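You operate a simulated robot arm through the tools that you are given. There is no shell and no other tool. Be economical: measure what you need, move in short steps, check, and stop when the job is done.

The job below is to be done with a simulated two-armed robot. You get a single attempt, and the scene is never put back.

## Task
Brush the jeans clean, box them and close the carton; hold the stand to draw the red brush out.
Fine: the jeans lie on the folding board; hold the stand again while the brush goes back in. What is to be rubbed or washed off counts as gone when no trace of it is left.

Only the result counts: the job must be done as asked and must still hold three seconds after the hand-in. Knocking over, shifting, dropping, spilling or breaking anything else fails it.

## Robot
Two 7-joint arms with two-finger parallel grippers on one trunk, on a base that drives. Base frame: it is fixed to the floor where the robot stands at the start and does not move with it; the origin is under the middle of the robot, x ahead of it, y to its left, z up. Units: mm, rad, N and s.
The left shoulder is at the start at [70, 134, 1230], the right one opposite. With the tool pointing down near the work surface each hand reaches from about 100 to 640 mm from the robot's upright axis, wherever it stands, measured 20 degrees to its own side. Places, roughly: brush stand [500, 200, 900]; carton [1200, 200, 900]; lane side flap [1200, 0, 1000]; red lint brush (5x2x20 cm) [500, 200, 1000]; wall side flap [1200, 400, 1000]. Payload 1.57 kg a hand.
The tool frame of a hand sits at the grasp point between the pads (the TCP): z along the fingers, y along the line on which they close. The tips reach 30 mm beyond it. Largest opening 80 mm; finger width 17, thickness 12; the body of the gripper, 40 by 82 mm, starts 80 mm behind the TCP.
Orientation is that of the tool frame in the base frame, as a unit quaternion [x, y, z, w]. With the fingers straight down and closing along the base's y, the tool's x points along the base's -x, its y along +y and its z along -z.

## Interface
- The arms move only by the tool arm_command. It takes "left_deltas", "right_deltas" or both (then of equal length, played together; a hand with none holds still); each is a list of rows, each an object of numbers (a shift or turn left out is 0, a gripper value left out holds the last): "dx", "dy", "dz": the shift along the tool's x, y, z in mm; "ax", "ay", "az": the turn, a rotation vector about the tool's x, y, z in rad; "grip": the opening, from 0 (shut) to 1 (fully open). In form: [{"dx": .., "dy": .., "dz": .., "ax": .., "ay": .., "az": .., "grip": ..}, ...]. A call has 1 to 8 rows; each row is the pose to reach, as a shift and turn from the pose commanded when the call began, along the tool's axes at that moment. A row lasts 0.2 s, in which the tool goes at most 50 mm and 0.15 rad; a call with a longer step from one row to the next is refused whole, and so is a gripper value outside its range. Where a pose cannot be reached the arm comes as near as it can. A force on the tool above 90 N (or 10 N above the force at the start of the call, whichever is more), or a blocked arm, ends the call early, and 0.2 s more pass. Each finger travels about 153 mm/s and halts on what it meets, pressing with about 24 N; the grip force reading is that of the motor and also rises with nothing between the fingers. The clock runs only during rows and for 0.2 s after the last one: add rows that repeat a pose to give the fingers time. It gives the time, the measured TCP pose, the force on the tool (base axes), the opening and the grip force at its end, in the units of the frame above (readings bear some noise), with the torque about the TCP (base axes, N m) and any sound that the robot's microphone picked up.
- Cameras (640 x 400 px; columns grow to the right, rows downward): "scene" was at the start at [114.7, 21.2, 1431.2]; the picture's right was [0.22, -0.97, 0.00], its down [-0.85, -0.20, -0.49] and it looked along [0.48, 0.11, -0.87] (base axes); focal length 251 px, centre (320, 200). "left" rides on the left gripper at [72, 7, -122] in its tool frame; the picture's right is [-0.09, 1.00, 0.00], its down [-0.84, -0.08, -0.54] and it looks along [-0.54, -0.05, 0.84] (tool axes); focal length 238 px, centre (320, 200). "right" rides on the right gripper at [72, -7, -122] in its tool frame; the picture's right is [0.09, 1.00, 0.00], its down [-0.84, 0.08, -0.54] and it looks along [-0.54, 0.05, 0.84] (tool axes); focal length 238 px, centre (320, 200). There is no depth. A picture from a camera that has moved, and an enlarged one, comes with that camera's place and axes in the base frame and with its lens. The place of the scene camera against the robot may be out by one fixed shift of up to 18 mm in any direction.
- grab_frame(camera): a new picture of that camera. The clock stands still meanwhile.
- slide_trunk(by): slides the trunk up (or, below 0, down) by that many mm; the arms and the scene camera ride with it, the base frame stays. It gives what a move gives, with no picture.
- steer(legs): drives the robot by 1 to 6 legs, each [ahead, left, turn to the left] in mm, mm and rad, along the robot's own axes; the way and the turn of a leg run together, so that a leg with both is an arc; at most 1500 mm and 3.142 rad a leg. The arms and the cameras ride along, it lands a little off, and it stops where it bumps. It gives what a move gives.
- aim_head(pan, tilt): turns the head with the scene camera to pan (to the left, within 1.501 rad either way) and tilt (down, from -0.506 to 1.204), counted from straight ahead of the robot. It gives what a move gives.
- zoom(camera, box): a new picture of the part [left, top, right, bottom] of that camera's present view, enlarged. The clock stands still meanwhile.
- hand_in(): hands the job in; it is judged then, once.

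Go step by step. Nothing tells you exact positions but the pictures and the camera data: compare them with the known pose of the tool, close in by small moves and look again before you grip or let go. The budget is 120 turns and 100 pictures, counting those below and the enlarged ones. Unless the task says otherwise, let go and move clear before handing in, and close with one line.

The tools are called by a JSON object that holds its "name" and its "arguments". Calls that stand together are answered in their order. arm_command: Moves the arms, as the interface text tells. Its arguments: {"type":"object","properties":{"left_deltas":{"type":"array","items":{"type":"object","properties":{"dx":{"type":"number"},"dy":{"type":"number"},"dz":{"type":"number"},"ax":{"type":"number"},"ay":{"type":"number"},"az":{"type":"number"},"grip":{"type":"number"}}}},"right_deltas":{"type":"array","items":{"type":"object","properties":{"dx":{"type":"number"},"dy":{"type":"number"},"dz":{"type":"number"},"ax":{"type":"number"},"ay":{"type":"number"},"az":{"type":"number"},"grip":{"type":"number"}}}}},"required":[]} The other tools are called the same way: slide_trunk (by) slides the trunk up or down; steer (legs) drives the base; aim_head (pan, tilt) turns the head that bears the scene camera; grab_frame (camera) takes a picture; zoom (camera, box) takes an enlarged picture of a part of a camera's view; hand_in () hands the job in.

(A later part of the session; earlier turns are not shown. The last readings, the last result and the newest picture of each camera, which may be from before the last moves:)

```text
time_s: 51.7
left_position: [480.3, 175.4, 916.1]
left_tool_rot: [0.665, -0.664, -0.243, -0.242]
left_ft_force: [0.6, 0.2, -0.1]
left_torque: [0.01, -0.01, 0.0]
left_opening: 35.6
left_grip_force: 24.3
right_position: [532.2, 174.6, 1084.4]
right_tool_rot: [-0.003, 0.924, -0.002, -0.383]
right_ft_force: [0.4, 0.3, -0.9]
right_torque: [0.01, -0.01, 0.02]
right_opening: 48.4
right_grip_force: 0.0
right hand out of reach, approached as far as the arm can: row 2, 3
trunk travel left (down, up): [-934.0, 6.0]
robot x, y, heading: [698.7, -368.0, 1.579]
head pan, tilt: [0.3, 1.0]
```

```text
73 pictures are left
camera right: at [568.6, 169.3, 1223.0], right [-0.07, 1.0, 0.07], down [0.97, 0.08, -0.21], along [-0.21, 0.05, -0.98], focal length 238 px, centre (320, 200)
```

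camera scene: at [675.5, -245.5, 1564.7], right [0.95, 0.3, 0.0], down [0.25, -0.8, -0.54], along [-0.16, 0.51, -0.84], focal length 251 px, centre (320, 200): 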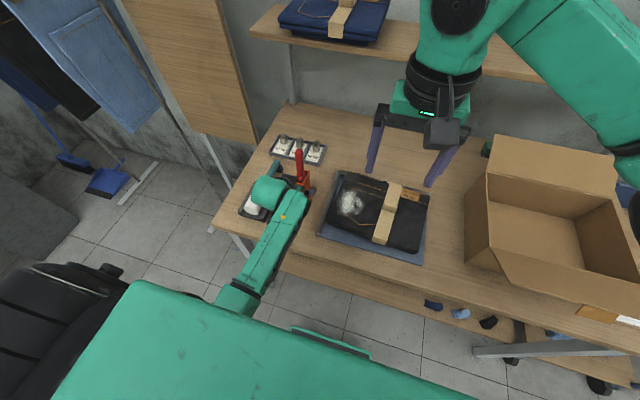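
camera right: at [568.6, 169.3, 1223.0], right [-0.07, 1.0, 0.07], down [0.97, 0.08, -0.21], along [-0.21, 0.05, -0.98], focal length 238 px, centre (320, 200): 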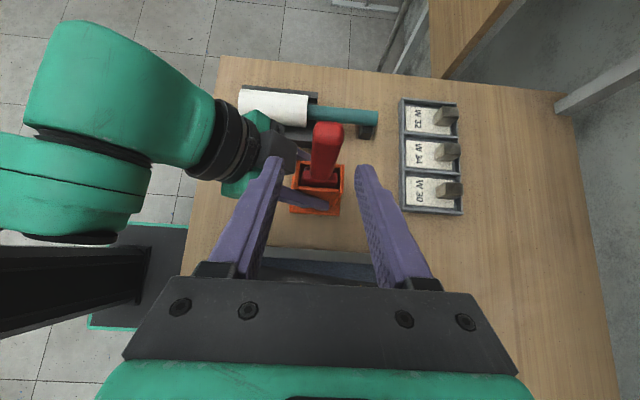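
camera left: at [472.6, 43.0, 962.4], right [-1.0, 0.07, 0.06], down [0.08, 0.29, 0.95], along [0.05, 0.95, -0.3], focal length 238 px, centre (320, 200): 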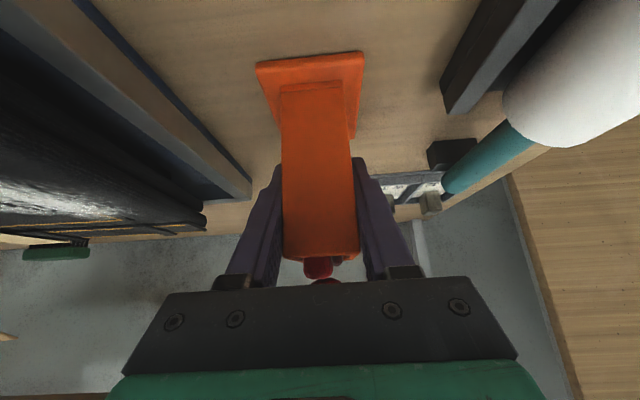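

The right arm is at its limit about 45 mm short. I'll release the stand, withdraw both hands, drive 75 mm closer and a little left, then re-grip.

{"name": "arm_command", "arguments": {"left_deltas": [{"grip": 1.0}, {"grip": 1.0}, {"dx": 3, "dz": -25, "grip": 1.0}, {"dx": 8, "dz": -65}, {"dx": 15, "dz": -105}, {"dx": 24, "dz": -146}, {"dx": 54, "dz": -172}, {"dx": 85, "dz": -198}], "right_deltas": [{"dz": -20}, {"dz": -40}, {"dz": -60}, {"dz": -80}, {"dz": -80}, {"dz": -80}, {"dz": -80}, {"dz": -80}]}}

{"name": "steer", "arguments": {"legs": [[78, 25, 0]]}}

{"name": "grab_frame", "arguments": {"camera": "left"}}

{"name": "grab_frame", "arguments": {"camera": "right"}}

```text
time_s: 53.5
left_position: [481.0, -22.0, 1016.0]
left_tool_rot: [0.664, -0.663, -0.243, -0.244]
left_ft_force: [1.1, -0.1, 0.2]
left_torque: [0.02, -0.02, 0.0]
left_opening: 80.2
left_grip_force: 0.0
right_position: [585.8, 173.7, 1142.2]
right_tool_rot: [-0.003, 0.924, 0.0, -0.383]
right_ft_force: [-1.0, -0.8, 0.1]
right_torque: [0.0, 0.0, -0.01]
right_opening: 48.0
right_grip_force: 0.0
trunk travel left (down, up): [-934.0, 6.0]
robot x, y, heading: [696.0, -369.5, 1.571]
head pan, tilt: [0.3, 1.0]
```

```text
time_s: 54.5
left_position: [458.0, 53.2, 1017.8]
left_tool_rot: [0.664, -0.663, -0.244, -0.244]
left_ft_force: [-0.7, -0.1, 0.2]
left_torque: [0.01, -0.02, 0.03]
left_opening: 79.7
left_grip_force: 0.1
right_position: [562.2, 247.2, 1144.0]
right_tool_rot: [-0.003, 0.924, 0.002, -0.382]
right_ft_force: [0.6, -0.2, 1.0]
right_torque: [0.03, 0.02, -0.04]
right_opening: 48.0
right_grip_force: 0.0
trunk travel left (down, up): [-934.0, 6.0]
robot x, y, heading: [673.4, -290.5, 1.575]
head pan, tilt: [0.3, 1.0]
```

```text
72 pictures are left
camera left: at [451.9, -79.8, 1062.6], right [-1.0, 0.07, 0.06], down [0.08, 0.29, 0.96], along [0.05, 0.96, -0.29], focal length 238 px, centre (320, 200)
```

left: 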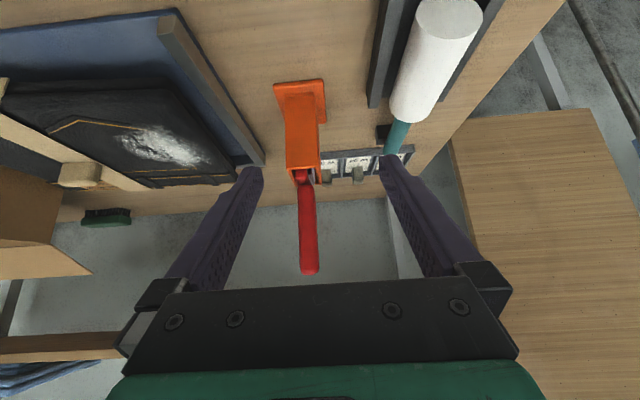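

```text
71 pictures are left
camera right: at [598.8, 240.6, 1281.2], right [-0.07, 0.99, 0.07], down [0.97, 0.08, -0.21], along [-0.21, 0.05, -0.98], focal length 238 px, centre (320, 200)
```

right: 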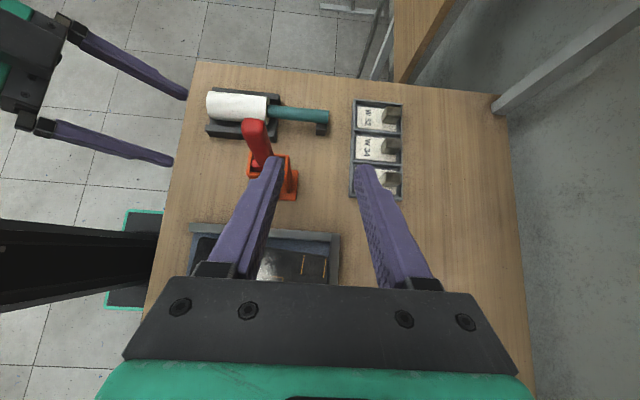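

Now I align both: the left hand back onto the stand, the right hand to 60 mm from the handle.

{"name": "arm_command", "arguments": {"left_deltas": [{"dy": -11}, {"dy": -22, "dx": -3, "dz": 25}, {"dy": -22, "dx": -10, "dz": 60}, {"dy": -22, "dx": -17, "dz": 95}, {"dy": -22, "dx": -23, "dz": 128}, {"dy": -22, "dx": -28.6, "dz": 158}], "right_deltas": [{"dy": -35}, {"dy": -66}, {"dy": -66, "dx": -8, "dz": 20}, {"dy": -66, "dx": -16, "dz": 40}, {"dy": -66, "dx": -20, "dz": 60}, {"dy": -66, "dx": -23, "dz": 70}]}}

{"name": "grab_frame", "arguments": {"camera": "left"}}

{"name": "grab_frame", "arguments": {"camera": "right"}}

```text
time_s: 55.9
left_position: [479.6, 184.0, 911.4]
left_tool_rot: [-0.664, 0.664, 0.241, 0.243]
left_ft_force: [-0.7, 0.6, 0.6]
left_torque: [0.01, 0.0, 0.03]
left_opening: 80.0
left_grip_force: 0.0
right_position: [527.2, 187.8, 1074.3]
right_tool_rot: [-0.002, 0.924, -0.002, -0.382]
right_ft_force: [-0.5, 0.2, 0.9]
right_torque: [-0.01, -0.02, -0.01]
right_opening: 48.3
right_grip_force: 0.0
trunk travel left (down, up): [-934.0, 6.0]
robot x, y, heading: [669.8, -294.5, 1.575]
head pan, tilt: [0.3, 1.0]
```

```text
70 pictures are left
camera left: at [472.0, 50.5, 958.1], right [-1.0, 0.07, 0.06], down [0.07, 0.29, 0.95], along [0.05, 0.95, -0.3], focal length 238 px, centre (320, 200)
```

left: 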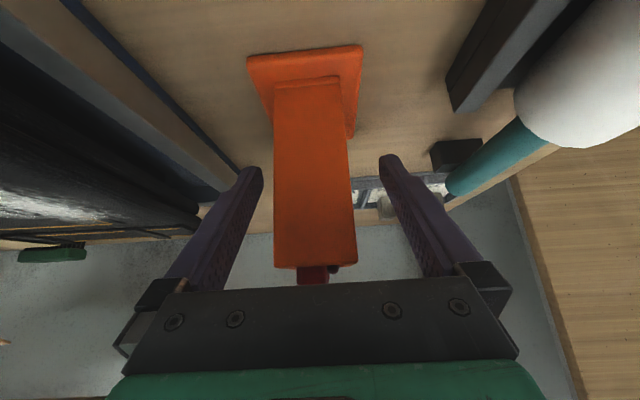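

```text
69 pictures are left
camera right: at [563.0, 182.6, 1210.8], right [-0.07, 1.0, 0.06], down [0.97, 0.08, -0.21], along [-0.21, 0.05, -0.98], focal length 238 px, centre (320, 200)
```

right: 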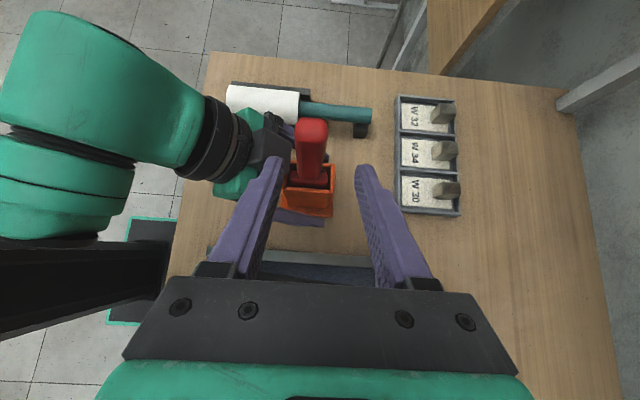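

The left hand needs about +4 mm in x, then it closes. The right hand corrects -7 mm in y and moves in.

{"name": "arm_command", "arguments": {"left_deltas": [{"dy": -4, "dx": 4, "dz": -3}, {"dy": -4, "dx": 4, "dz": -3, "grip": 0.6}, {"dy": -4, "dx": 4, "dz": -3, "grip": 0.3}, {"dy": -4, "dx": 4, "dz": -3, "grip": 0.3}], "right_deltas": [{"dy": -7}, {"dy": -7, "dz": 20}, {"dy": -7, "dz": 40, "dx": 1}, {"dy": -7, "dz": 55, "dx": 1}]}}

{"name": "grab_frame", "arguments": {"camera": "right"}}

{"name": "grab_frame", "arguments": {"camera": "left"}}

```text
time_s: 56.9
left_position: [484.4, 175.7, 913.0]
left_tool_rot: [0.664, -0.664, -0.243, -0.244]
left_ft_force: [-6.6, 1.4, -2.5]
left_torque: [1.19, -0.91, -0.22]
left_opening: 35.8
left_grip_force: 23.7
right_position: [489.7, 178.8, 1039.5]
right_tool_rot: [-0.002, 0.923, 0.002, -0.384]
right_ft_force: [7.9, 4.2, 15.2]
right_torque: [-0.42, 0.04, 0.21]
right_opening: 45.1
right_grip_force: 0.1
trunk travel left (down, up): [-934.0, 6.0]
robot x, y, heading: [670.9, -296.7, 1.575]
head pan, tilt: [0.3, 1.0]
```

```text
68 pictures are left
camera right: at [526.3, 172.1, 1175.8], right [-0.07, 1.0, 0.07], down [0.97, 0.08, -0.21], along [-0.22, 0.05, -0.97], focal length 238 px, centre (320, 200)
```

right: 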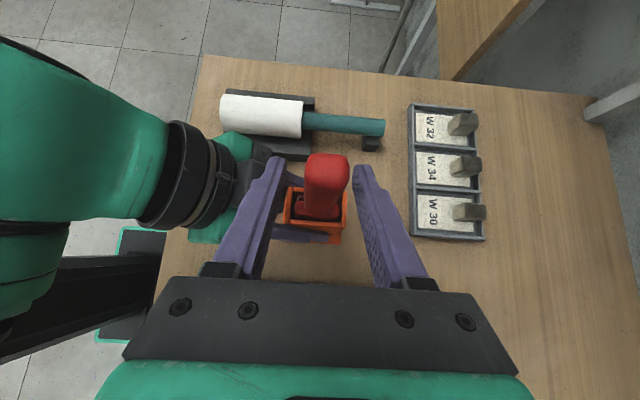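

```text
67 pictures are left
camera left: at [477.0, 43.4, 959.2], right [-1.0, 0.07, 0.06], down [0.08, 0.29, 0.95], along [0.05, 0.95, -0.29], focal length 238 px, centre (320, 200)
```

left: 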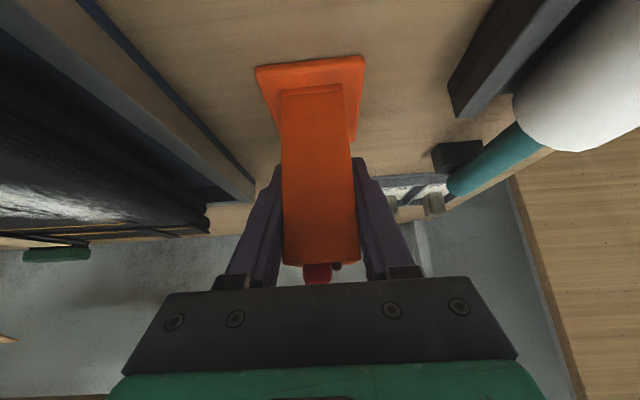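

The right finger brushes the left gripper's body lightly. I back off 6 mm upward and close on the handle.

{"name": "arm_command", "arguments": {"right_deltas": [{"dx": 6, "dz": -4, "dy": 2, "grip": 0.55}, {"dx": 6, "dz": -4, "dy": 2, "grip": 0.3}, {"dx": 6, "dz": -4, "dy": 2, "grip": 0.1}, {"dx": 6, "dz": -4, "dy": 2, "grip": 0.1}]}}

{"name": "grab_frame", "arguments": {"camera": "right"}}

```text
time_s: 57.9
left_position: [483.6, 177.5, 913.7]
left_tool_rot: [-0.664, 0.664, 0.242, 0.244]
left_ft_force: [-0.5, -1.4, 6.3]
left_torque: [-0.12, 0.16, 0.0]
left_opening: 36.0
left_grip_force: 23.9
right_position: [485.9, 179.3, 1043.9]
right_tool_rot: [-0.002, 0.924, 0.0, -0.381]
right_ft_force: [-0.8, 0.6, -2.4]
right_torque: [0.01, -0.03, -0.02]
right_opening: 23.6
right_grip_force: 23.6
trunk travel left (down, up): [-934.0, 6.0]
robot x, y, heading: [669.6, -293.8, 1.571]
head pan, tilt: [0.3, 1.0]
```

```text
66 pictures are left
camera right: at [522.9, 173.6, 1180.6], right [-0.07, 1.0, 0.07], down [0.97, 0.08, -0.21], along [-0.21, 0.05, -0.98], focal length 238 px, centre (320, 200)
```

right: 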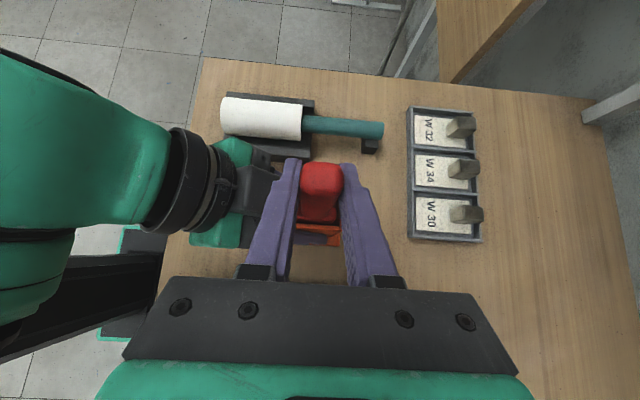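

The handle is gripped at 23.6 mm. I draw the brush straight up while the left hand holds the stand.

{"name": "arm_command", "arguments": {"right_deltas": [{"dx": 7, "dz": -7}, {"dx": 17, "dz": -17}, {"dx": 28, "dz": -28}, {"dx": 42, "dz": -42}, {"dx": 56, "dz": -56}, {"dx": 70, "dz": -70}, {"dx": 84, "dz": -84}, {"dx": 95, "dz": -95}]}}

{"name": "grab_frame", "arguments": {"camera": "left"}}

{"name": "zoom", "arguments": {"camera": "scene", "box": [220, 60, 420, 240]}}

```text
time_s: 59.7
left_position: [485.1, 177.1, 912.9]
left_tool_rot: [0.664, -0.664, -0.243, -0.244]
left_ft_force: [0.3, 0.5, 6.5]
left_torque: [-0.04, 0.18, -0.02]
left_opening: 35.6
left_grip_force: 24.0
right_position: [486.3, 180.4, 1178.8]
right_tool_rot: [-0.003, 0.924, -0.001, -0.382]
right_ft_force: [0.4, -0.3, -1.0]
right_torque: [-0.03, -0.04, -0.01]
right_opening: 23.5
right_grip_force: 23.6
trunk travel left (down, up): [-934.0, 6.0]
robot x, y, heading: [675.1, -292.6, 1.577]
head pan, tilt: [0.3, 1.0]
```

```text
65 pictures are left
camera left: at [477.2, 43.5, 959.1], right [-1.0, 0.07, 0.06], down [0.08, 0.29, 0.95], along [0.05, 0.95, -0.29], focal length 238 px, centre (320, 200)
```

left: 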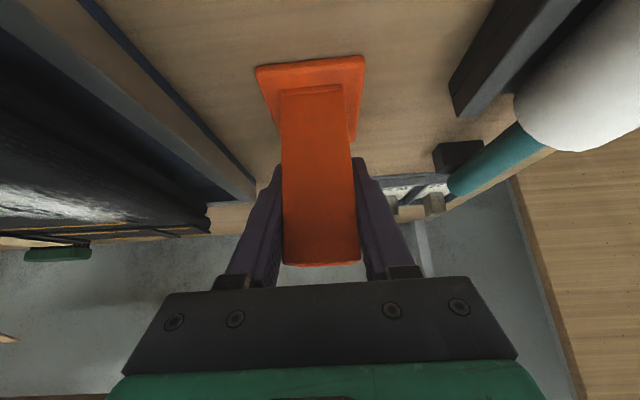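

```text
2.22 times, centred on (320, 150) of scene
camera zoom: at [651.2, -170.3, 1564.9], right [0.95, 0.3, 0.0], down [0.25, -0.8, -0.54], along [-0.16, 0.52, -0.84], focal length 558 px, centre (320, 311)
```

zoom: 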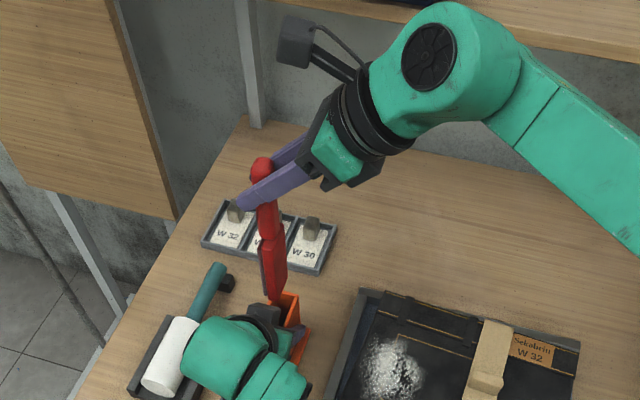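

The brush is rising out. I'll lift it further and move it to the right to inspect which side carries the pad.

{"name": "arm_command", "arguments": {"right_deltas": [{"dx": 25, "dz": -25}, {"dx": 42, "dz": -42}, {"dx": 28, "dz": -56}, {"dx": 5, "dz": -80}, {"dx": -20, "dz": -105}]}}

{"name": "zoom", "arguments": {"camera": "scene", "box": [260, 30, 460, 210]}}

{"name": "grab_frame", "arguments": {"camera": "right"}}

```text
time_s: 60.9
left_position: [483.9, 175.5, 912.8]
left_tool_rot: [0.665, -0.664, -0.242, -0.243]
left_ft_force: [-0.3, -0.5, 6.9]
left_torque: [0.1, -0.01, 0.14]
left_opening: 35.9
left_grip_force: 24.1
right_position: [578.5, 180.5, 1238.2]
right_tool_rot: [-0.003, 0.924, -0.001, -0.383]
right_ft_force: [0.8, 0.4, -1.6]
right_torque: [-0.02, 0.01, 0.02]
right_opening: 23.1
right_grip_force: 24.5
trunk travel left (down, up): [-934.0, 6.0]
robot x, y, heading: [671.3, -292.0, 1.576]
head pan, tilt: [0.3, 1.0]
```

```text
2.22 times, centred on (360, 120) of scene
camera zoom: at [652.8, -170.4, 1564.9], right [0.95, 0.3, 0.0], down [0.25, -0.8, -0.54], along [-0.16, 0.52, -0.84], focal length 558 px, centre (231, 378)
```

zoom: 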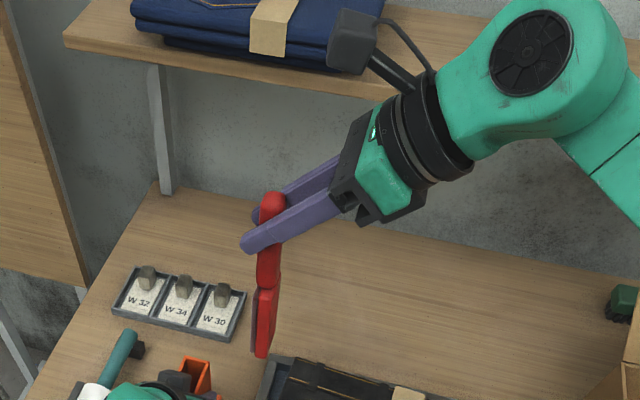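

```text
62 pictures are left
camera right: at [615.3, 173.8, 1375.1], right [-0.07, 1.0, 0.07], down [0.97, 0.08, -0.21], along [-0.21, 0.05, -0.98], focal length 238 px, centre (320, 200)
```

right: 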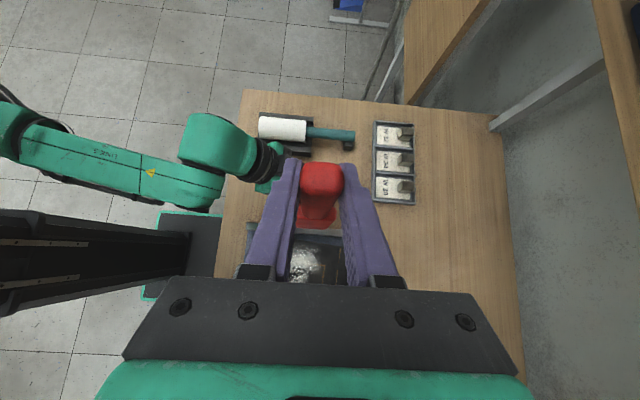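

The pad shows as the grey strip on the -x side, as I guessed. The left arm stays at x≈465–500, clear of the jeans, so it can keep holding the stand. Now I turn the brush face-down in three steps, high above the table.

{"name": "arm_command", "arguments": {"right_deltas": [{"dx": -12, "dy": -20, "dz": -12, "ay": -0.051, "az": -0.1245}, {"dx": -24, "dy": -40, "dz": -24, "ay": -0.102, "az": -0.249}, {"dx": -36, "dy": -60, "dz": -36, "ay": -0.1525, "az": -0.3735}, {"dx": -48, "dy": -80, "dz": -48, "ay": -0.203, "az": -0.498}, {"dx": -60, "dy": -100, "dz": -60, "ay": -0.254, "az": -0.6225}, {"dx": -72, "dy": -120, "dz": -72, "ay": -0.305, "az": -0.747}]}}

{"name": "arm_command", "arguments": {"right_deltas": [{"ay": -0.051, "az": -0.1245}, {"ay": -0.102, "az": -0.249}, {"ay": -0.1525, "az": -0.3735}, {"ay": -0.203, "az": -0.498}, {"ay": -0.254, "az": -0.6225}, {"ay": -0.305, "az": -0.747}]}}

{"name": "arm_command", "arguments": {"right_deltas": [{"ay": -0.051, "az": -0.1245}, {"ay": -0.102, "az": -0.249}, {"ay": -0.1525, "az": -0.3735}, {"ay": -0.203, "az": -0.498}, {"ay": -0.254, "az": -0.6225}, {"ay": -0.305, "az": -0.747}]}}

{"name": "aim_head", "arguments": {"pan": -0.1, "tilt": 1.0}}

{"name": "grab_frame", "arguments": {"camera": "scene"}}

```text
time_s: 62.3
left_position: [483.8, 176.0, 912.0]
left_tool_rot: [0.665, -0.663, -0.243, -0.243]
left_ft_force: [0.6, -1.7, 6.4]
left_torque: [-0.03, 0.04, 0.0]
left_opening: 35.8
left_grip_force: 24.1
right_position: [677.8, 60.3, 1238.0]
right_tool_rot: [-0.339, 0.905, 0.14, -0.214]
right_ft_force: [-0.4, -0.8, -1.0]
right_torque: [-0.03, 0.0, -0.03]
right_opening: 23.3
right_grip_force: 24.0
trunk travel left (down, up): [-934.0, 6.0]
robot x, y, heading: [668.2, -295.2, 1.574]
head pan, tilt: [0.3, 1.0]
```

```text
time_s: 63.7
left_position: [483.8, 175.3, 912.8]
left_tool_rot: [0.664, -0.663, -0.243, -0.244]
left_ft_force: [1.5, -2.3, 4.4]
left_torque: [-0.16, 0.09, 0.07]
left_opening: 35.9
left_grip_force: 24.5
right_position: [676.6, 62.0, 1239.5]
right_tool_rot: [-0.62, 0.742, 0.256, -0.011]
right_ft_force: [-1.0, 0.4, -0.4]
right_torque: [0.01, 0.04, -0.01]
right_opening: 27.5
right_grip_force: 0.5
trunk travel left (down, up): [-934.0, 6.0]
robot x, y, heading: [674.6, -293.6, 1.571]
head pan, tilt: [0.3, 1.0]
```

```text
time_s: 65.1
left_position: [482.4, 175.3, 912.6]
left_tool_rot: [0.665, -0.664, -0.243, -0.243]
left_ft_force: [-0.1, -0.2, 3.8]
left_torque: [-0.06, 0.03, 0.02]
left_opening: 36.0
left_grip_force: 23.9
right_position: [677.7, 61.5, 1239.0]
right_tool_rot: [0.802, -0.458, -0.332, -0.192]
right_ft_force: [-1.3, 0.7, -0.2]
right_torque: [-0.02, -0.02, 0.04]
right_opening: 23.6
right_grip_force: 24.2
trunk travel left (down, up): [-934.0, 6.0]
robot x, y, heading: [671.6, -292.9, 1.574]
head pan, tilt: [0.3, 1.0]
```

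```text
time_s: 66.0
left_position: [484.0, 176.1, 912.1]
left_tool_rot: [0.665, -0.663, -0.243, -0.243]
left_ft_force: [0.6, -0.1, 4.7]
left_torque: [-0.06, 0.08, 0.03]
left_opening: 35.6
left_grip_force: 24.1
right_position: [677.3, 60.8, 1239.4]
right_tool_rot: [0.801, -0.459, -0.333, -0.192]
right_ft_force: [-0.3, -0.1, -0.9]
right_torque: [-0.03, 0.02, 0.0]
right_opening: 23.4
right_grip_force: 23.9
trunk travel left (down, up): [-934.0, 6.0]
robot x, y, heading: [670.3, -294.0, 1.567]
head pan, tilt: [-0.099, 1.0]
```

```text
61 pictures are left
camera scene: at [678.8, -167.5, 1564.9], right [1.0, -0.09, 0.0], down [-0.08, -0.84, -0.54], along [0.05, 0.54, -0.84], focal length 251 px, centre (320, 200)
```

scene: 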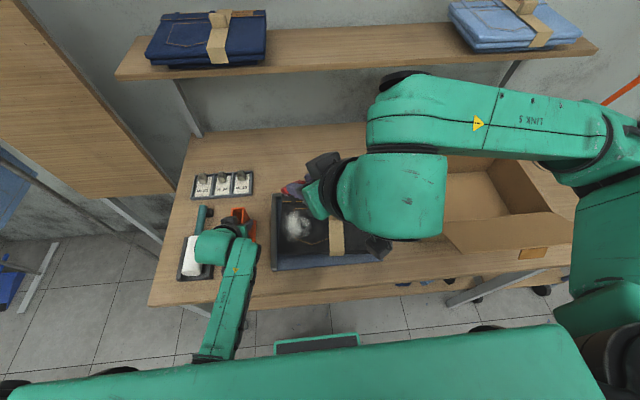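

The grip reading flickered during the turn, so I check that the brush is still in the hand and how it lies.

{"name": "grab_frame", "arguments": {"camera": "right"}}

{"name": "zoom", "arguments": {"camera": "scene", "box": [240, 130, 400, 280]}}

{"name": "grab_frame", "arguments": {"camera": "left"}}

```text
60 pictures are left
camera right: at [753.9, -53.0, 1274.0], right [-0.83, -0.56, -0.07], down [-0.17, 0.14, 0.98], along [-0.54, 0.82, -0.21], focal length 238 px, centre (320, 200)
```

right: 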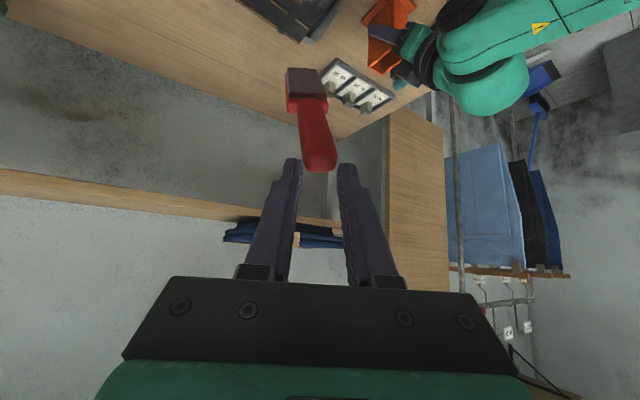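

```text
2.67 times, centred on (320, 205) of scene
camera zoom: at [678.8, -167.5, 1564.9], right [1.0, -0.09, 0.0], down [-0.08, -0.84, -0.54], along [0.05, 0.54, -0.84], focal length 670 px, centre (320, 187)
```

zoom: 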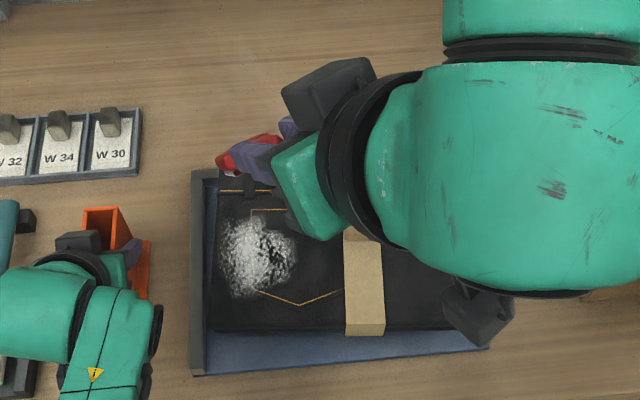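

```text
58 pictures are left
camera left: at [477.2, 43.3, 959.1], right [-1.0, 0.07, 0.06], down [0.08, 0.29, 0.95], along [0.05, 0.95, -0.29], focal length 238 px, centre (320, 200)
```

left: 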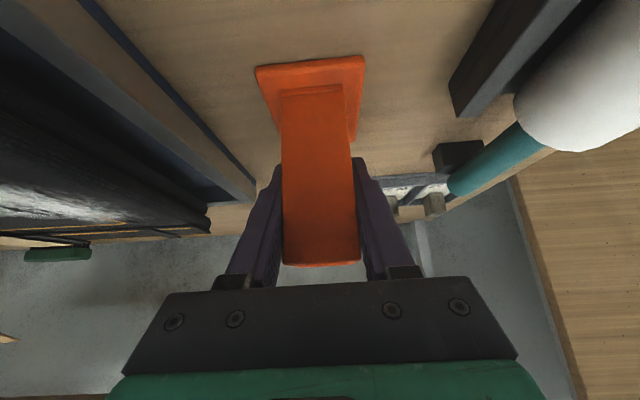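

The brush has pivoted in the fingers and now points nearly along the tool axis, held by its handle end. I zoom in for exact geometry. The idea is to lay it face-down on the jeans and re-grip it there.

{"name": "zoom", "arguments": {"camera": "right", "box": [240, 50, 400, 250]}}

```text
2.00 times, centred on (320, 150) of right
camera zoom: at [753.9, -53.0, 1274.0], right [-0.83, -0.56, -0.07], down [-0.17, 0.14, 0.98], along [-0.54, 0.82, -0.21], focal length 477 px, centre (320, 300)
```

zoom: 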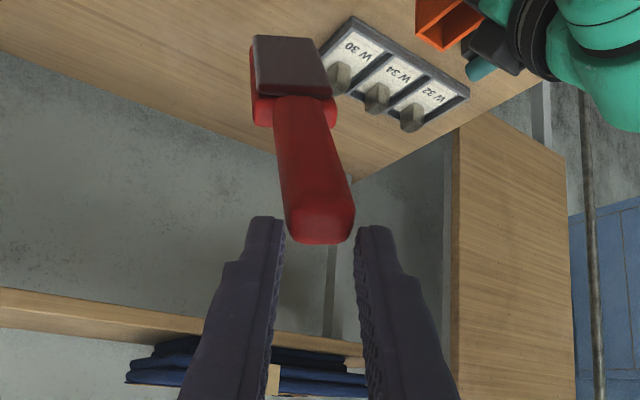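

The brush is held only by the tip of its handle, so I lower it gently and slowly over the jeans until the nose is just above them.

{"name": "arm_command", "arguments": {"right_deltas": [{"dx": 4, "dz": 4}, {"dx": 11, "dz": 11}, {"dx": 20, "dz": 20}, {"dx": 30, "dz": 30}, {"dx": 40, "dz": 40}, {"dx": 50, "dz": 50}, {"dx": 60, "dz": 60}, {"dx": 66, "dz": 66}]}}

{"name": "aim_head", "arguments": {"pan": -0.1, "tilt": 1.1}}

{"name": "grab_frame", "arguments": {"camera": "right"}}

{"name": "zoom", "arguments": {"camera": "scene", "box": [220, 90, 400, 250]}}

```text
time_s: 67.8
left_position: [484.2, 176.5, 913.6]
left_tool_rot: [0.664, -0.664, -0.243, -0.244]
left_ft_force: [0.5, -0.4, 4.7]
left_torque: [-0.04, 0.09, -0.02]
left_opening: 35.9
left_grip_force: 23.4
right_position: [678.0, 61.4, 1146.5]
right_tool_rot: [0.802, -0.459, -0.332, -0.191]
right_ft_force: [-0.9, 0.8, -0.7]
right_torque: [0.0, -0.01, -0.02]
right_opening: 23.4
right_grip_force: 24.3
trunk travel left (down, up): [-934.0, 6.0]
robot x, y, heading: [671.8, -292.0, 1.574]
head pan, tilt: [-0.099, 1.0]
```

```text
time_s: 68.5
left_position: [483.6, 175.8, 912.3]
left_tool_rot: [0.664, -0.664, -0.243, -0.244]
left_ft_force: [0.2, -0.4, 4.8]
left_torque: [-0.04, 0.09, -0.02]
left_opening: 35.8
left_grip_force: 24.0
right_position: [677.8, 61.3, 1145.7]
right_tool_rot: [0.801, -0.459, -0.332, -0.191]
right_ft_force: [0.4, 0.0, -0.6]
right_torque: [-0.02, -0.02, 0.0]
right_opening: 23.4
right_grip_force: 24.1
trunk travel left (down, up): [-934.0, 6.0]
robot x, y, heading: [669.2, -291.5, 1.573]
head pan, tilt: [-0.099, 1.1]
```

```text
56 pictures are left
camera right: at [753.7, -53.0, 1181.3], right [-0.83, -0.56, -0.07], down [-0.17, 0.14, 0.98], along [-0.54, 0.82, -0.21], focal length 238 px, centre (320, 200)
```

right: 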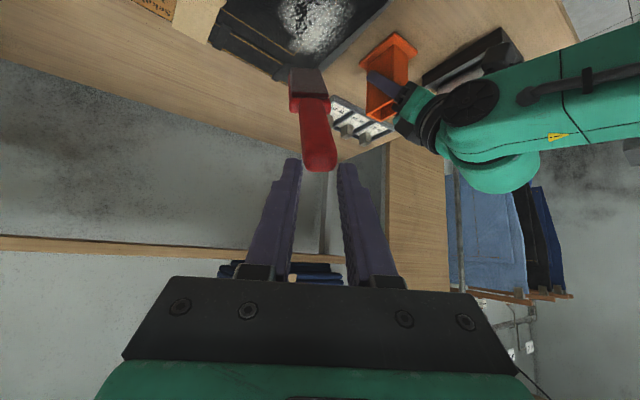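

```text
2.50 times, centred on (310, 170) of scene
camera zoom: at [678.2, -173.9, 1558.3], right [1.0, -0.1, 0.0], down [-0.09, -0.89, -0.45], along [0.04, 0.45, -0.89], focal length 628 px, centre (345, 275)
```

zoom: 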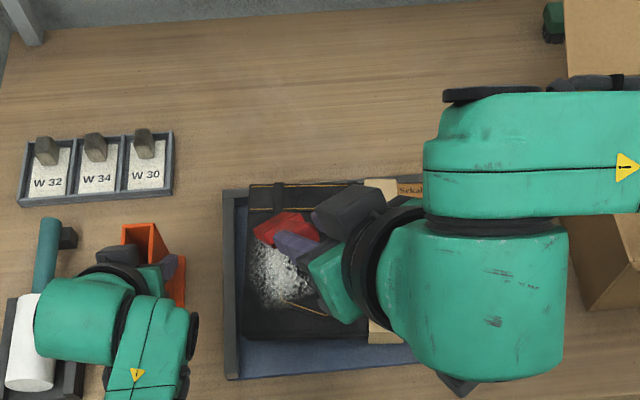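

The brush holds. I lower another 40 mm and check for the nose touching.

{"name": "arm_command", "arguments": {"right_deltas": [{"dx": 6, "dz": 6}, {"dx": 14, "dz": 14}, {"dx": 22, "dz": 22}, {"dx": 28, "dz": 28}]}}

{"name": "zoom", "arguments": {"camera": "right", "box": [240, 0, 440, 200]}}

```text
time_s: 69.5
left_position: [483.9, 176.2, 912.0]
left_tool_rot: [0.665, -0.664, -0.242, -0.243]
left_ft_force: [-0.4, 0.6, 6.3]
left_torque: [-0.06, 0.12, 0.0]
left_opening: 35.9
left_grip_force: 23.8
right_position: [678.6, 62.4, 1106.2]
right_tool_rot: [0.802, -0.459, -0.332, -0.192]
right_ft_force: [-1.0, -0.2, -0.4]
right_torque: [-0.03, 0.0, -0.02]
right_opening: 23.5
right_grip_force: 24.3
trunk travel left (down, up): [-934.0, 6.0]
robot x, y, heading: [671.2, -292.7, 1.576]
head pan, tilt: [-0.099, 1.1]
```

```text
2.00 times, centred on (340, 100) of right
camera zoom: at [754.4, -51.8, 1140.7], right [-0.83, -0.56, -0.07], down [-0.17, 0.14, 0.98], along [-0.54, 0.82, -0.21], focal length 477 px, centre (280, 400)
```

zoom: 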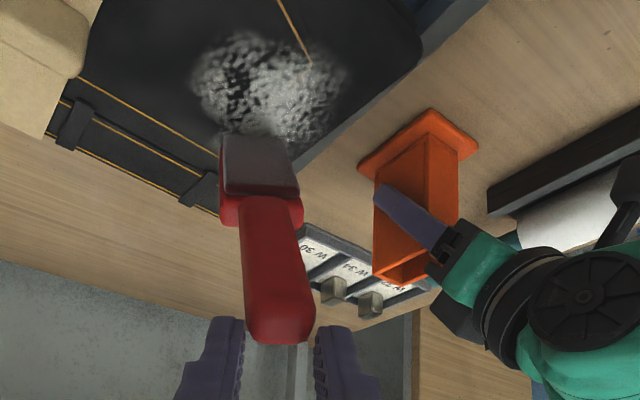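

The nose is just above the lint. I lower until I feel contact.

{"name": "arm_command", "arguments": {"right_deltas": [{"dx": 5, "dz": 5}, {"dx": 10, "dz": 10}, {"dx": 14, "dz": 14}]}}

{"name": "zoom", "arguments": {"camera": "right", "box": [240, 0, 440, 200]}}

```text
time_s: 70.3
left_position: [483.8, 176.7, 912.7]
left_tool_rot: [0.665, -0.663, -0.243, -0.243]
left_ft_force: [-0.2, 0.7, 0.0]
left_torque: [-0.1, 0.02, 0.05]
left_opening: 35.7
left_grip_force: 24.1
right_position: [679.5, 62.7, 1085.8]
right_tool_rot: [0.801, -0.459, -0.333, -0.193]
right_ft_force: [3.7, -4.8, 11.9]
right_torque: [0.62, 0.17, -0.14]
right_opening: 23.9
right_grip_force: 24.3
trunk travel left (down, up): [-934.0, 6.0]
robot x, y, heading: [674.7, -291.1, 1.573]
head pan, tilt: [-0.099, 1.1]
```

```text
2.00 times, centred on (340, 100) of right
camera zoom: at [754.8, -52.6, 1121.1], right [-0.83, -0.56, -0.07], down [-0.17, 0.14, 0.98], along [-0.54, 0.82, -0.21], focal length 477 px, centre (280, 400)
```

zoom: 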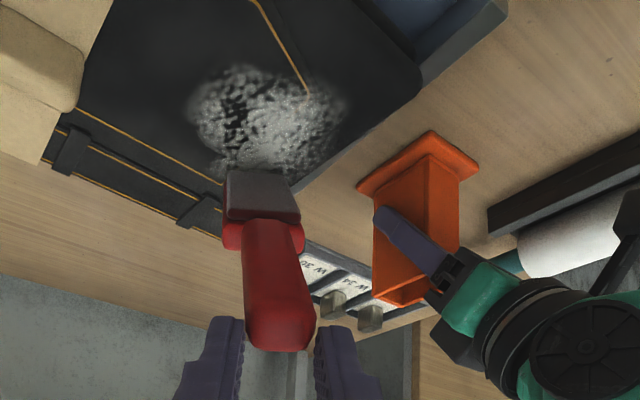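

Contact at TCP z≈1088. Now I swing the hand down and back in an arc so the brush pivots flat onto its pad.

{"name": "arm_command", "arguments": {"right_deltas": [{"dx": 17.5, "dz": -1.5}, {"dx": 35, "dz": -1}, {"dx": 52, "dz": 0.3}, {"dx": 69, "dz": 3.5}]}}

{"name": "grab_frame", "arguments": {"camera": "right"}}

```text
time_s: 71.3
left_position: [479.2, 177.1, 912.5]
left_tool_rot: [0.664, -0.664, -0.241, -0.246]
left_ft_force: [0.2, 1.8, 3.4]
left_torque: [-0.05, 0.09, -0.05]
left_opening: 36.0
left_grip_force: 24.2
right_position: [701.5, 21.6, 1035.4]
right_tool_rot: [0.802, -0.459, -0.33, -0.193]
right_ft_force: [0.1, -0.7, -0.3]
right_torque: [-0.02, -0.07, -0.02]
right_opening: 23.0
right_grip_force: 24.8
trunk travel left (down, up): [-934.0, 6.0]
robot x, y, heading: [677.1, -293.0, 1.578]
head pan, tilt: [-0.099, 1.1]
```

```text
52 pictures are left
camera right: at [776.5, -91.8, 1070.0], right [-0.83, -0.56, -0.07], down [-0.18, 0.14, 0.97], along [-0.53, 0.82, -0.21], focal length 238 px, centre (320, 200)
```

right: 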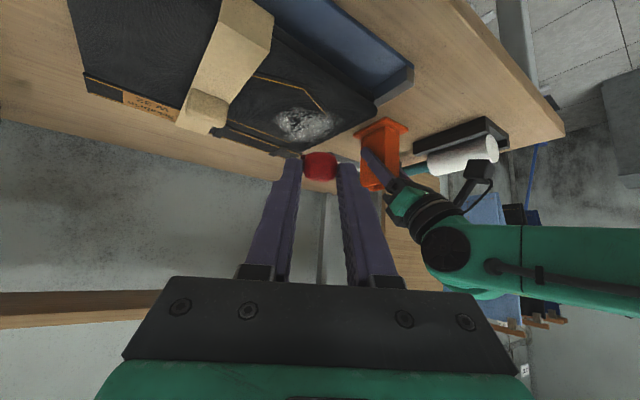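

The lint has already shrunk, and the brush has pivoted to nearly horizontal. I lower further with a slight shift to the right so the pad lands on the remaining lint.

{"name": "arm_command", "arguments": {"right_deltas": [{"dx": 9, "dy": -3, "dz": 7}, {"dx": 18, "dy": -6, "dz": 15}, {"dx": 28, "dy": -9, "dz": 22}, {"dx": 38, "dy": -12, "dz": 30}, {"dx": 47, "dy": -13, "dz": 37}]}}

{"name": "grab_frame", "arguments": {"camera": "right"}}

{"name": "zoom", "arguments": {"camera": "scene", "box": [240, 100, 440, 260]}}

```text
time_s: 72.5
left_position: [483.3, 175.5, 911.2]
left_tool_rot: [0.664, -0.664, -0.242, -0.244]
left_ft_force: [0.6, -0.6, 1.6]
left_torque: [0.02, 0.04, 0.03]
left_opening: 35.9
left_grip_force: 23.7
right_position: [694.7, 15.9, 999.2]
right_tool_rot: [0.801, -0.459, -0.332, -0.194]
right_ft_force: [0.4, -0.7, 2.4]
right_torque: [0.55, 0.26, -0.19]
right_opening: 23.2
right_grip_force: 24.4
right hand out of reach, approached as far as the arm can: row 2, 3, 4, 5
trunk travel left (down, up): [-934.0, 6.0]
robot x, y, heading: [674.4, -289.0, 1.57]
head pan, tilt: [-0.099, 1.1]
```

```text
51 pictures are left
camera right: at [769.7, -99.0, 1034.7], right [-0.83, -0.56, -0.07], down [-0.17, 0.14, 0.97], along [-0.53, 0.82, -0.21], focal length 238 px, centre (320, 200)
```

right: 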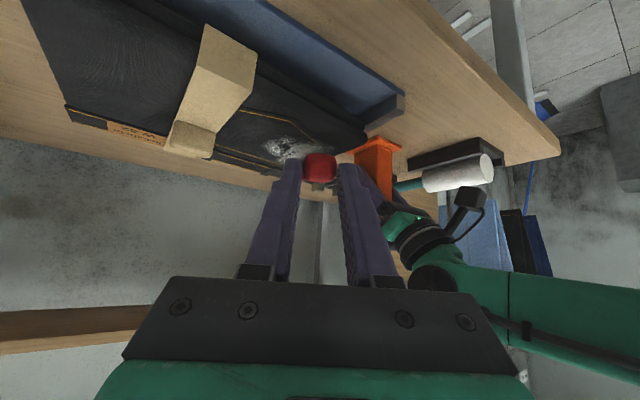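

```text
2.50 times, centred on (340, 180) of scene
camera zoom: at [678.6, -174.4, 1558.3], right [1.0, -0.1, 0.0], down [-0.09, -0.89, -0.45], along [0.04, 0.45, -0.89], focal length 628 px, centre (270, 250)
```

zoom: 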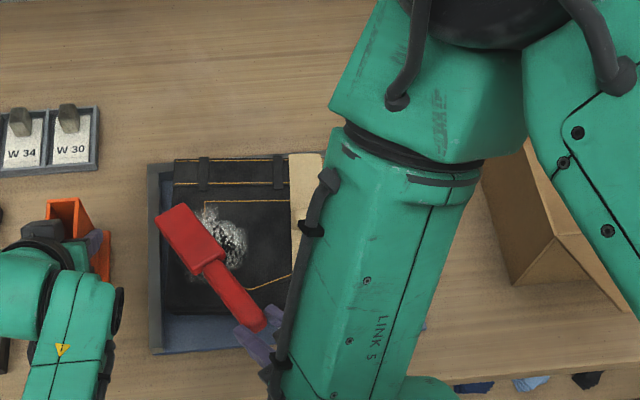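

The scene view shows the pad lying just left of the remaining lint. The right hand is too close to the body at this tilt, so I lift, steepen the hand, and come down again with the nose at the far side of the lint. The lay-down arc then also strokes the lint.

{"name": "arm_command", "arguments": {"right_deltas": [{"dx": -30, "dz": -30}, {"dx": -60, "dz": -60}, {"dx": -80, "dy": -18, "dz": -40, "ay": 0.11}, {"dx": -95, "dy": -35, "dz": -22, "ay": 0.22}, {"dx": -110, "dy": -48, "dz": -8, "ay": 0.33}, {"dx": -119, "dy": -54, "dz": -1, "ay": 0.44}, {"dx": -119, "dy": -54, "dz": -1, "ay": 0.55}]}}

{"name": "zoom", "arguments": {"camera": "scene", "box": [240, 100, 440, 260]}}

{"name": "grab_frame", "arguments": {"camera": "right"}}

```text
time_s: 74.1
left_position: [484.0, 176.5, 911.8]
left_tool_rot: [0.664, -0.664, -0.243, -0.244]
left_ft_force: [0.4, -0.5, 3.0]
left_torque: [-0.05, 0.12, 0.07]
left_opening: 36.0
left_grip_force: 24.5
right_position: [696.2, 94.0, 1119.8]
right_tool_rot: [0.851, -0.504, -0.136, -0.056]
right_ft_force: [-0.4, 0.3, -0.6]
right_torque: [-0.04, -0.02, 0.03]
right_opening: 23.2
right_grip_force: 23.8
right hand out of reach, approached as far as the arm can: row 2, 5, 6, 7
trunk travel left (down, up): [-934.0, 6.0]
robot x, y, heading: [669.9, -288.5, 1.578]
head pan, tilt: [-0.099, 1.1]
```

```text
2.50 times, centred on (340, 180) of scene
camera zoom: at [678.3, -173.8, 1558.2], right [1.0, -0.1, 0.0], down [-0.09, -0.89, -0.45], along [0.04, 0.45, -0.89], focal length 628 px, centre (270, 250)
```

zoom: 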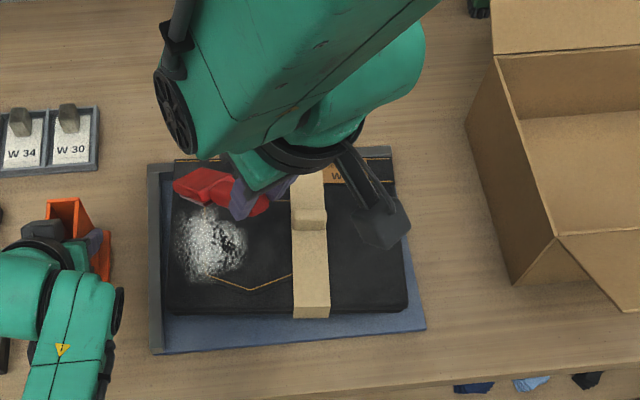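

```text
48 pictures are left
camera right: at [757.7, 8.1, 1214.0], right [-0.83, -0.56, 0.01], down [-0.35, 0.54, 0.76], along [-0.44, 0.63, -0.65], focal length 238 px, centre (320, 200)
```

right: 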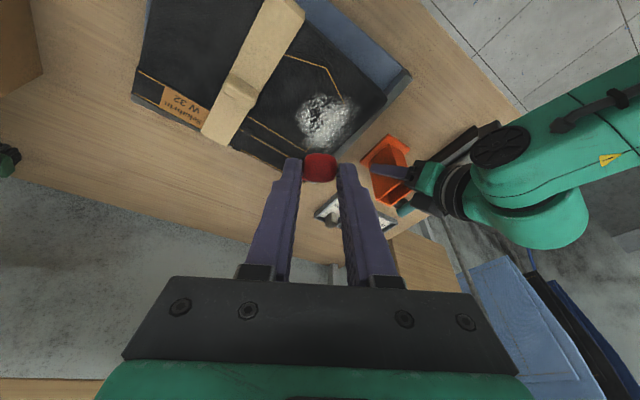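

The lint is still there (it was only hidden before). I'll lay the brush fully flat on the lint with this steeper hand in another arc.

{"name": "arm_command", "arguments": {"right_deltas": [{"dx": 6, "dy": -28, "dz": 28}, {"dx": 10, "dy": -28.4, "dz": 42.6}, {"dx": 25, "dy": -30, "dz": 51}, {"dx": 40, "dy": -32, "dz": 60}, {"dx": 67, "dy": -35, "dz": 82.5}, {"dx": 88.7, "dy": -37.6, "dz": 109.5}, {"dx": 103.4, "dy": -39.4, "dz": 133}]}}

{"name": "zoom", "arguments": {"camera": "scene", "box": [240, 100, 440, 260]}}

{"name": "grab_frame", "arguments": {"camera": "right"}}

```text
time_s: 75.7
left_position: [484.0, 176.2, 911.8]
left_tool_rot: [-0.664, 0.664, 0.242, 0.245]
left_ft_force: [1.4, 1.1, 3.0]
left_torque: [-0.02, 0.0, 0.03]
left_opening: 35.6
left_grip_force: 24.1
right_position: [726.3, 6.7, 1032.1]
right_tool_rot: [0.845, -0.517, -0.13, -0.049]
right_ft_force: [0.2, 1.3, 2.5]
right_torque: [0.73, 0.18, -0.1]
right_opening: 23.3
right_grip_force: 23.6
right hand out of reach, approached as far as the arm can: row 1, 2, 3, 4, 5, 6, 7
trunk travel left (down, up): [-934.0, 6.0]
robot x, y, heading: [669.7, -290.0, 1.572]
head pan, tilt: [-0.099, 1.1]
```

```text
2.50 times, centred on (340, 180) of scene
camera zoom: at [678.1, -173.7, 1558.2], right [1.0, -0.1, 0.0], down [-0.09, -0.89, -0.45], along [0.04, 0.45, -0.89], focal length 628 px, centre (270, 250)
```

zoom: 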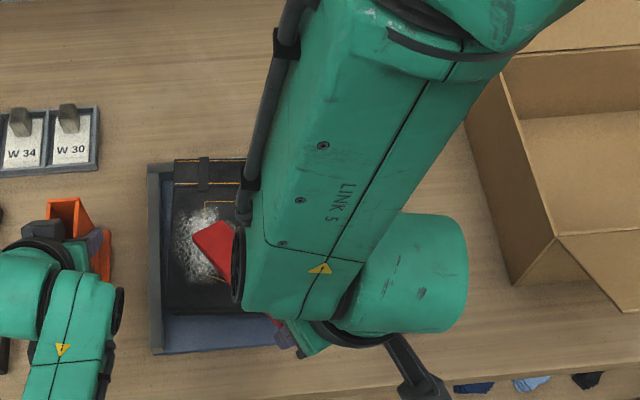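

```text
46 pictures are left
camera right: at [785.0, -78.5, 1128.9], right [-0.84, -0.54, 0.03], down [-0.34, 0.57, 0.75], along [-0.42, 0.62, -0.66], focal length 238 px, centre (320, 200)
```

right: 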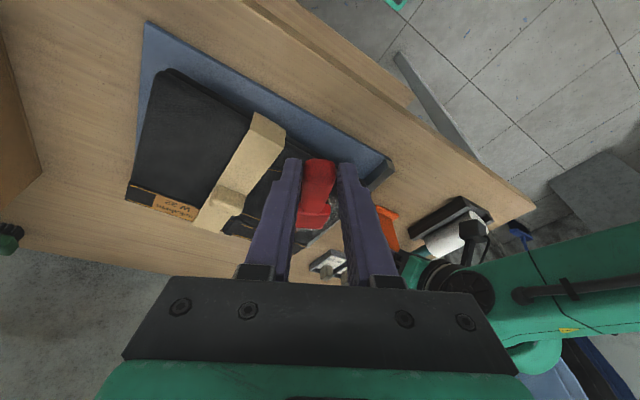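

The right arm is cramped this close to the table. I'll lift the brush, let go of the stand, withdraw the left hand, and back the robot off for room.

{"name": "arm_command", "arguments": {"left_deltas": [{"grip": 1.0}, {"grip": 1.0}, {"dx": 3, "dz": -25, "grip": 1.0}, {"dx": 8, "dz": -65}, {"dx": 15, "dz": -105}, {"dx": 24, "dz": -146}], "right_deltas": [{"dx": -6, "dz": -20}, {"dx": -12, "dz": -40}, {"dx": -18, "dz": -60}, {"dx": -24, "dz": -80}, {"dx": -24, "dz": -80}, {"dx": -24, "dz": -80}]}}

{"name": "steer", "arguments": {"legs": [[-190, 0, 0]]}}

{"name": "grab_frame", "arguments": {"camera": "right"}}

{"name": "grab_frame", "arguments": {"camera": "scene"}}

```text
time_s: 77.1
left_position: [485.5, 60.7, 1008.8]
left_tool_rot: [0.664, -0.664, -0.242, -0.244]
left_ft_force: [0.4, -0.6, -0.3]
left_torque: [0.0, 0.01, 0.01]
left_opening: 80.1
left_grip_force: 0.1
right_position: [727.9, 0.6, 1111.2]
right_tool_rot: [0.86, -0.497, -0.11, -0.048]
right_ft_force: [-0.2, -1.4, -1.5]
right_torque: [-0.03, -0.02, 0.01]
right_opening: 22.9
right_grip_force: 24.2
trunk travel left (down, up): [-934.0, 6.0]
robot x, y, heading: [669.3, -291.5, 1.57]
head pan, tilt: [-0.099, 1.1]
```

```text
time_s: 78.6
left_position: [487.6, -117.6, 1007.0]
left_tool_rot: [-0.664, 0.665, 0.24, 0.243]
left_ft_force: [-0.5, 0.1, 0.4]
left_torque: [-0.04, 0.0, -0.01]
left_opening: 79.9
left_grip_force: 0.2
right_position: [728.8, -176.1, 1110.4]
right_tool_rot: [0.858, -0.499, -0.109, -0.049]
right_ft_force: [0.2, 0.8, -0.2]
right_torque: [-0.08, -0.01, 0.01]
right_opening: 23.4
right_grip_force: 24.5
trunk travel left (down, up): [-934.0, 6.0]
robot x, y, heading: [670.2, -476.1, 1.574]
head pan, tilt: [-0.099, 1.1]
```

```text
45 pictures are left
camera right: at [787.1, -257.0, 1210.6], right [-0.82, -0.57, 0.0], down [-0.39, 0.56, 0.73], along [-0.42, 0.6, -0.69], focal length 238 px, centre (320, 200)
```

right: 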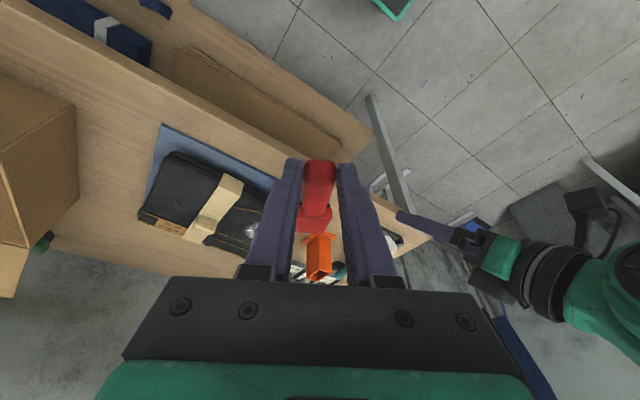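

```text
44 pictures are left
camera scene: at [694.3, -369.0, 1548.7], right [0.9, -0.43, 0.0], down [-0.41, -0.86, -0.3], along [0.13, 0.27, -0.95], focal length 251 px, centre (320, 200)
```

scene: 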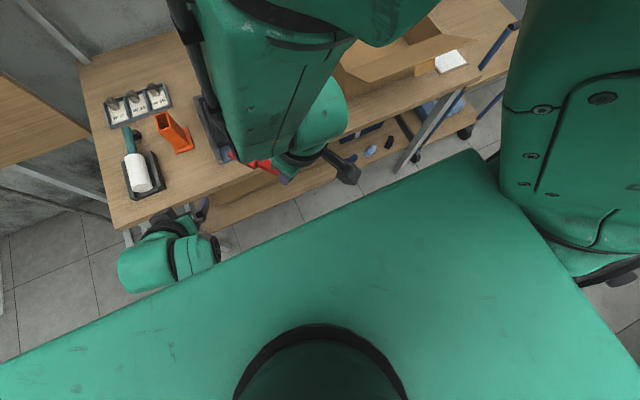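

The brush is firmly in hand and tilts about 25° nose-down. I rotate the hand forward 0.45 rad so the pad lies level, then move it over the jeans.

{"name": "arm_command", "arguments": {"right_deltas": [{"ay": -0.11}, {"ay": -0.22}, {"ay": -0.34}, {"ay": -0.45}]}}

{"name": "arm_command", "arguments": {"right_deltas": [{"dx": -24, "dy": -21, "dz": 20}, {"dx": -49, "dy": -42, "dz": 40}, {"dx": -73, "dy": -63, "dz": 61}, {"dx": -97, "dy": -84, "dz": 81}, {"dx": -122, "dy": -105, "dz": 101}, {"dx": -146, "dy": -126, "dz": 121}]}}

{"name": "aim_head", "arguments": {"pan": 0.15, "tilt": 0.85}}

{"name": "grab_frame", "arguments": {"camera": "scene"}}

{"name": "grab_frame", "arguments": {"camera": "right"}}

```text
time_s: 79.6
left_position: [483.8, -122.8, 1008.8]
left_tool_rot: [-0.662, 0.666, 0.241, 0.245]
left_ft_force: [-0.3, 0.3, 0.0]
left_torque: [-0.01, 0.0, -0.03]
left_opening: 80.1
left_grip_force: 0.0
right_position: [729.5, -145.2, 1133.4]
right_tool_rot: [0.83, -0.487, -0.241, -0.125]
right_ft_force: [0.4, 0.2, -0.8]
right_torque: [-0.03, -0.04, -0.02]
right_opening: 23.1
right_grip_force: 24.1
right hand out of reach, approached as far as the arm can: row 3, 4
trunk travel left (down, up): [-934.0, 6.0]
robot x, y, heading: [672.3, -477.3, 1.576]
head pan, tilt: [-0.099, 1.1]
```

```text
time_s: 81.0
left_position: [486.1, -121.9, 1007.2]
left_tool_rot: [-0.663, 0.665, 0.241, 0.244]
left_ft_force: [0.8, -0.1, 0.2]
left_torque: [0.01, 0.02, 0.02]
left_opening: 80.0
left_grip_force: 0.0
right_position: [676.3, -49.3, 1139.6]
right_tool_rot: [0.831, -0.485, -0.242, -0.123]
right_ft_force: [-1.1, -0.9, -0.2]
right_torque: [-0.07, -0.03, -0.02]
right_opening: 23.0
right_grip_force: 23.9
right hand out of reach, approached as far as the arm can: row 1, 2, 3, 4, 5, 6
trunk travel left (down, up): [-934.0, 6.0]
robot x, y, heading: [670.9, -477.4, 1.573]
head pan, tilt: [-0.099, 1.1]
```

```text
time_s: 81.8
left_position: [487.1, -121.8, 1007.7]
left_tool_rot: [-0.663, 0.665, 0.241, 0.243]
left_ft_force: [-0.1, 0.0, 0.4]
left_torque: [0.02, 0.03, 0.02]
left_opening: 80.0
left_grip_force: 0.0
right_position: [676.3, -48.7, 1137.0]
right_tool_rot: [0.829, -0.489, -0.242, -0.121]
right_ft_force: [-0.5, 0.1, 0.1]
right_torque: [-0.06, -0.04, 0.0]
right_opening: 23.2
right_grip_force: 23.7
trunk travel left (down, up): [-934.0, 6.0]
robot x, y, heading: [671.8, -476.7, 1.568]
head pan, tilt: [0.15, 0.85]
```

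```text
43 pictures are left
camera scene: at [676.9, -352.6, 1563.0], right [1.0, -0.07, 0.0], down [-0.06, -0.85, -0.52], along [0.03, 0.52, -0.86], focal length 251 px, centre (320, 200)
```

scene: 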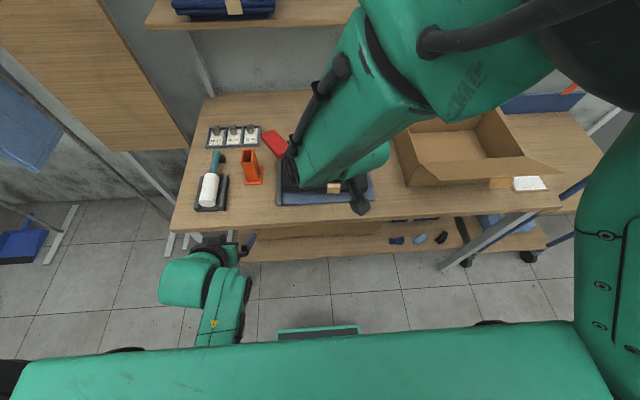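

```text
42 pictures are left
camera right: at [747.9, -153.6, 1204.7], right [-0.83, -0.56, -0.01], down [-0.25, 0.35, 0.9], along [-0.5, 0.75, -0.44], focal length 238 px, centre (320, 200)
```

right: 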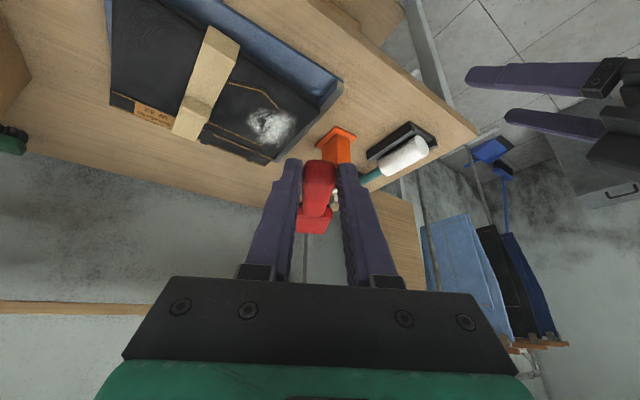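

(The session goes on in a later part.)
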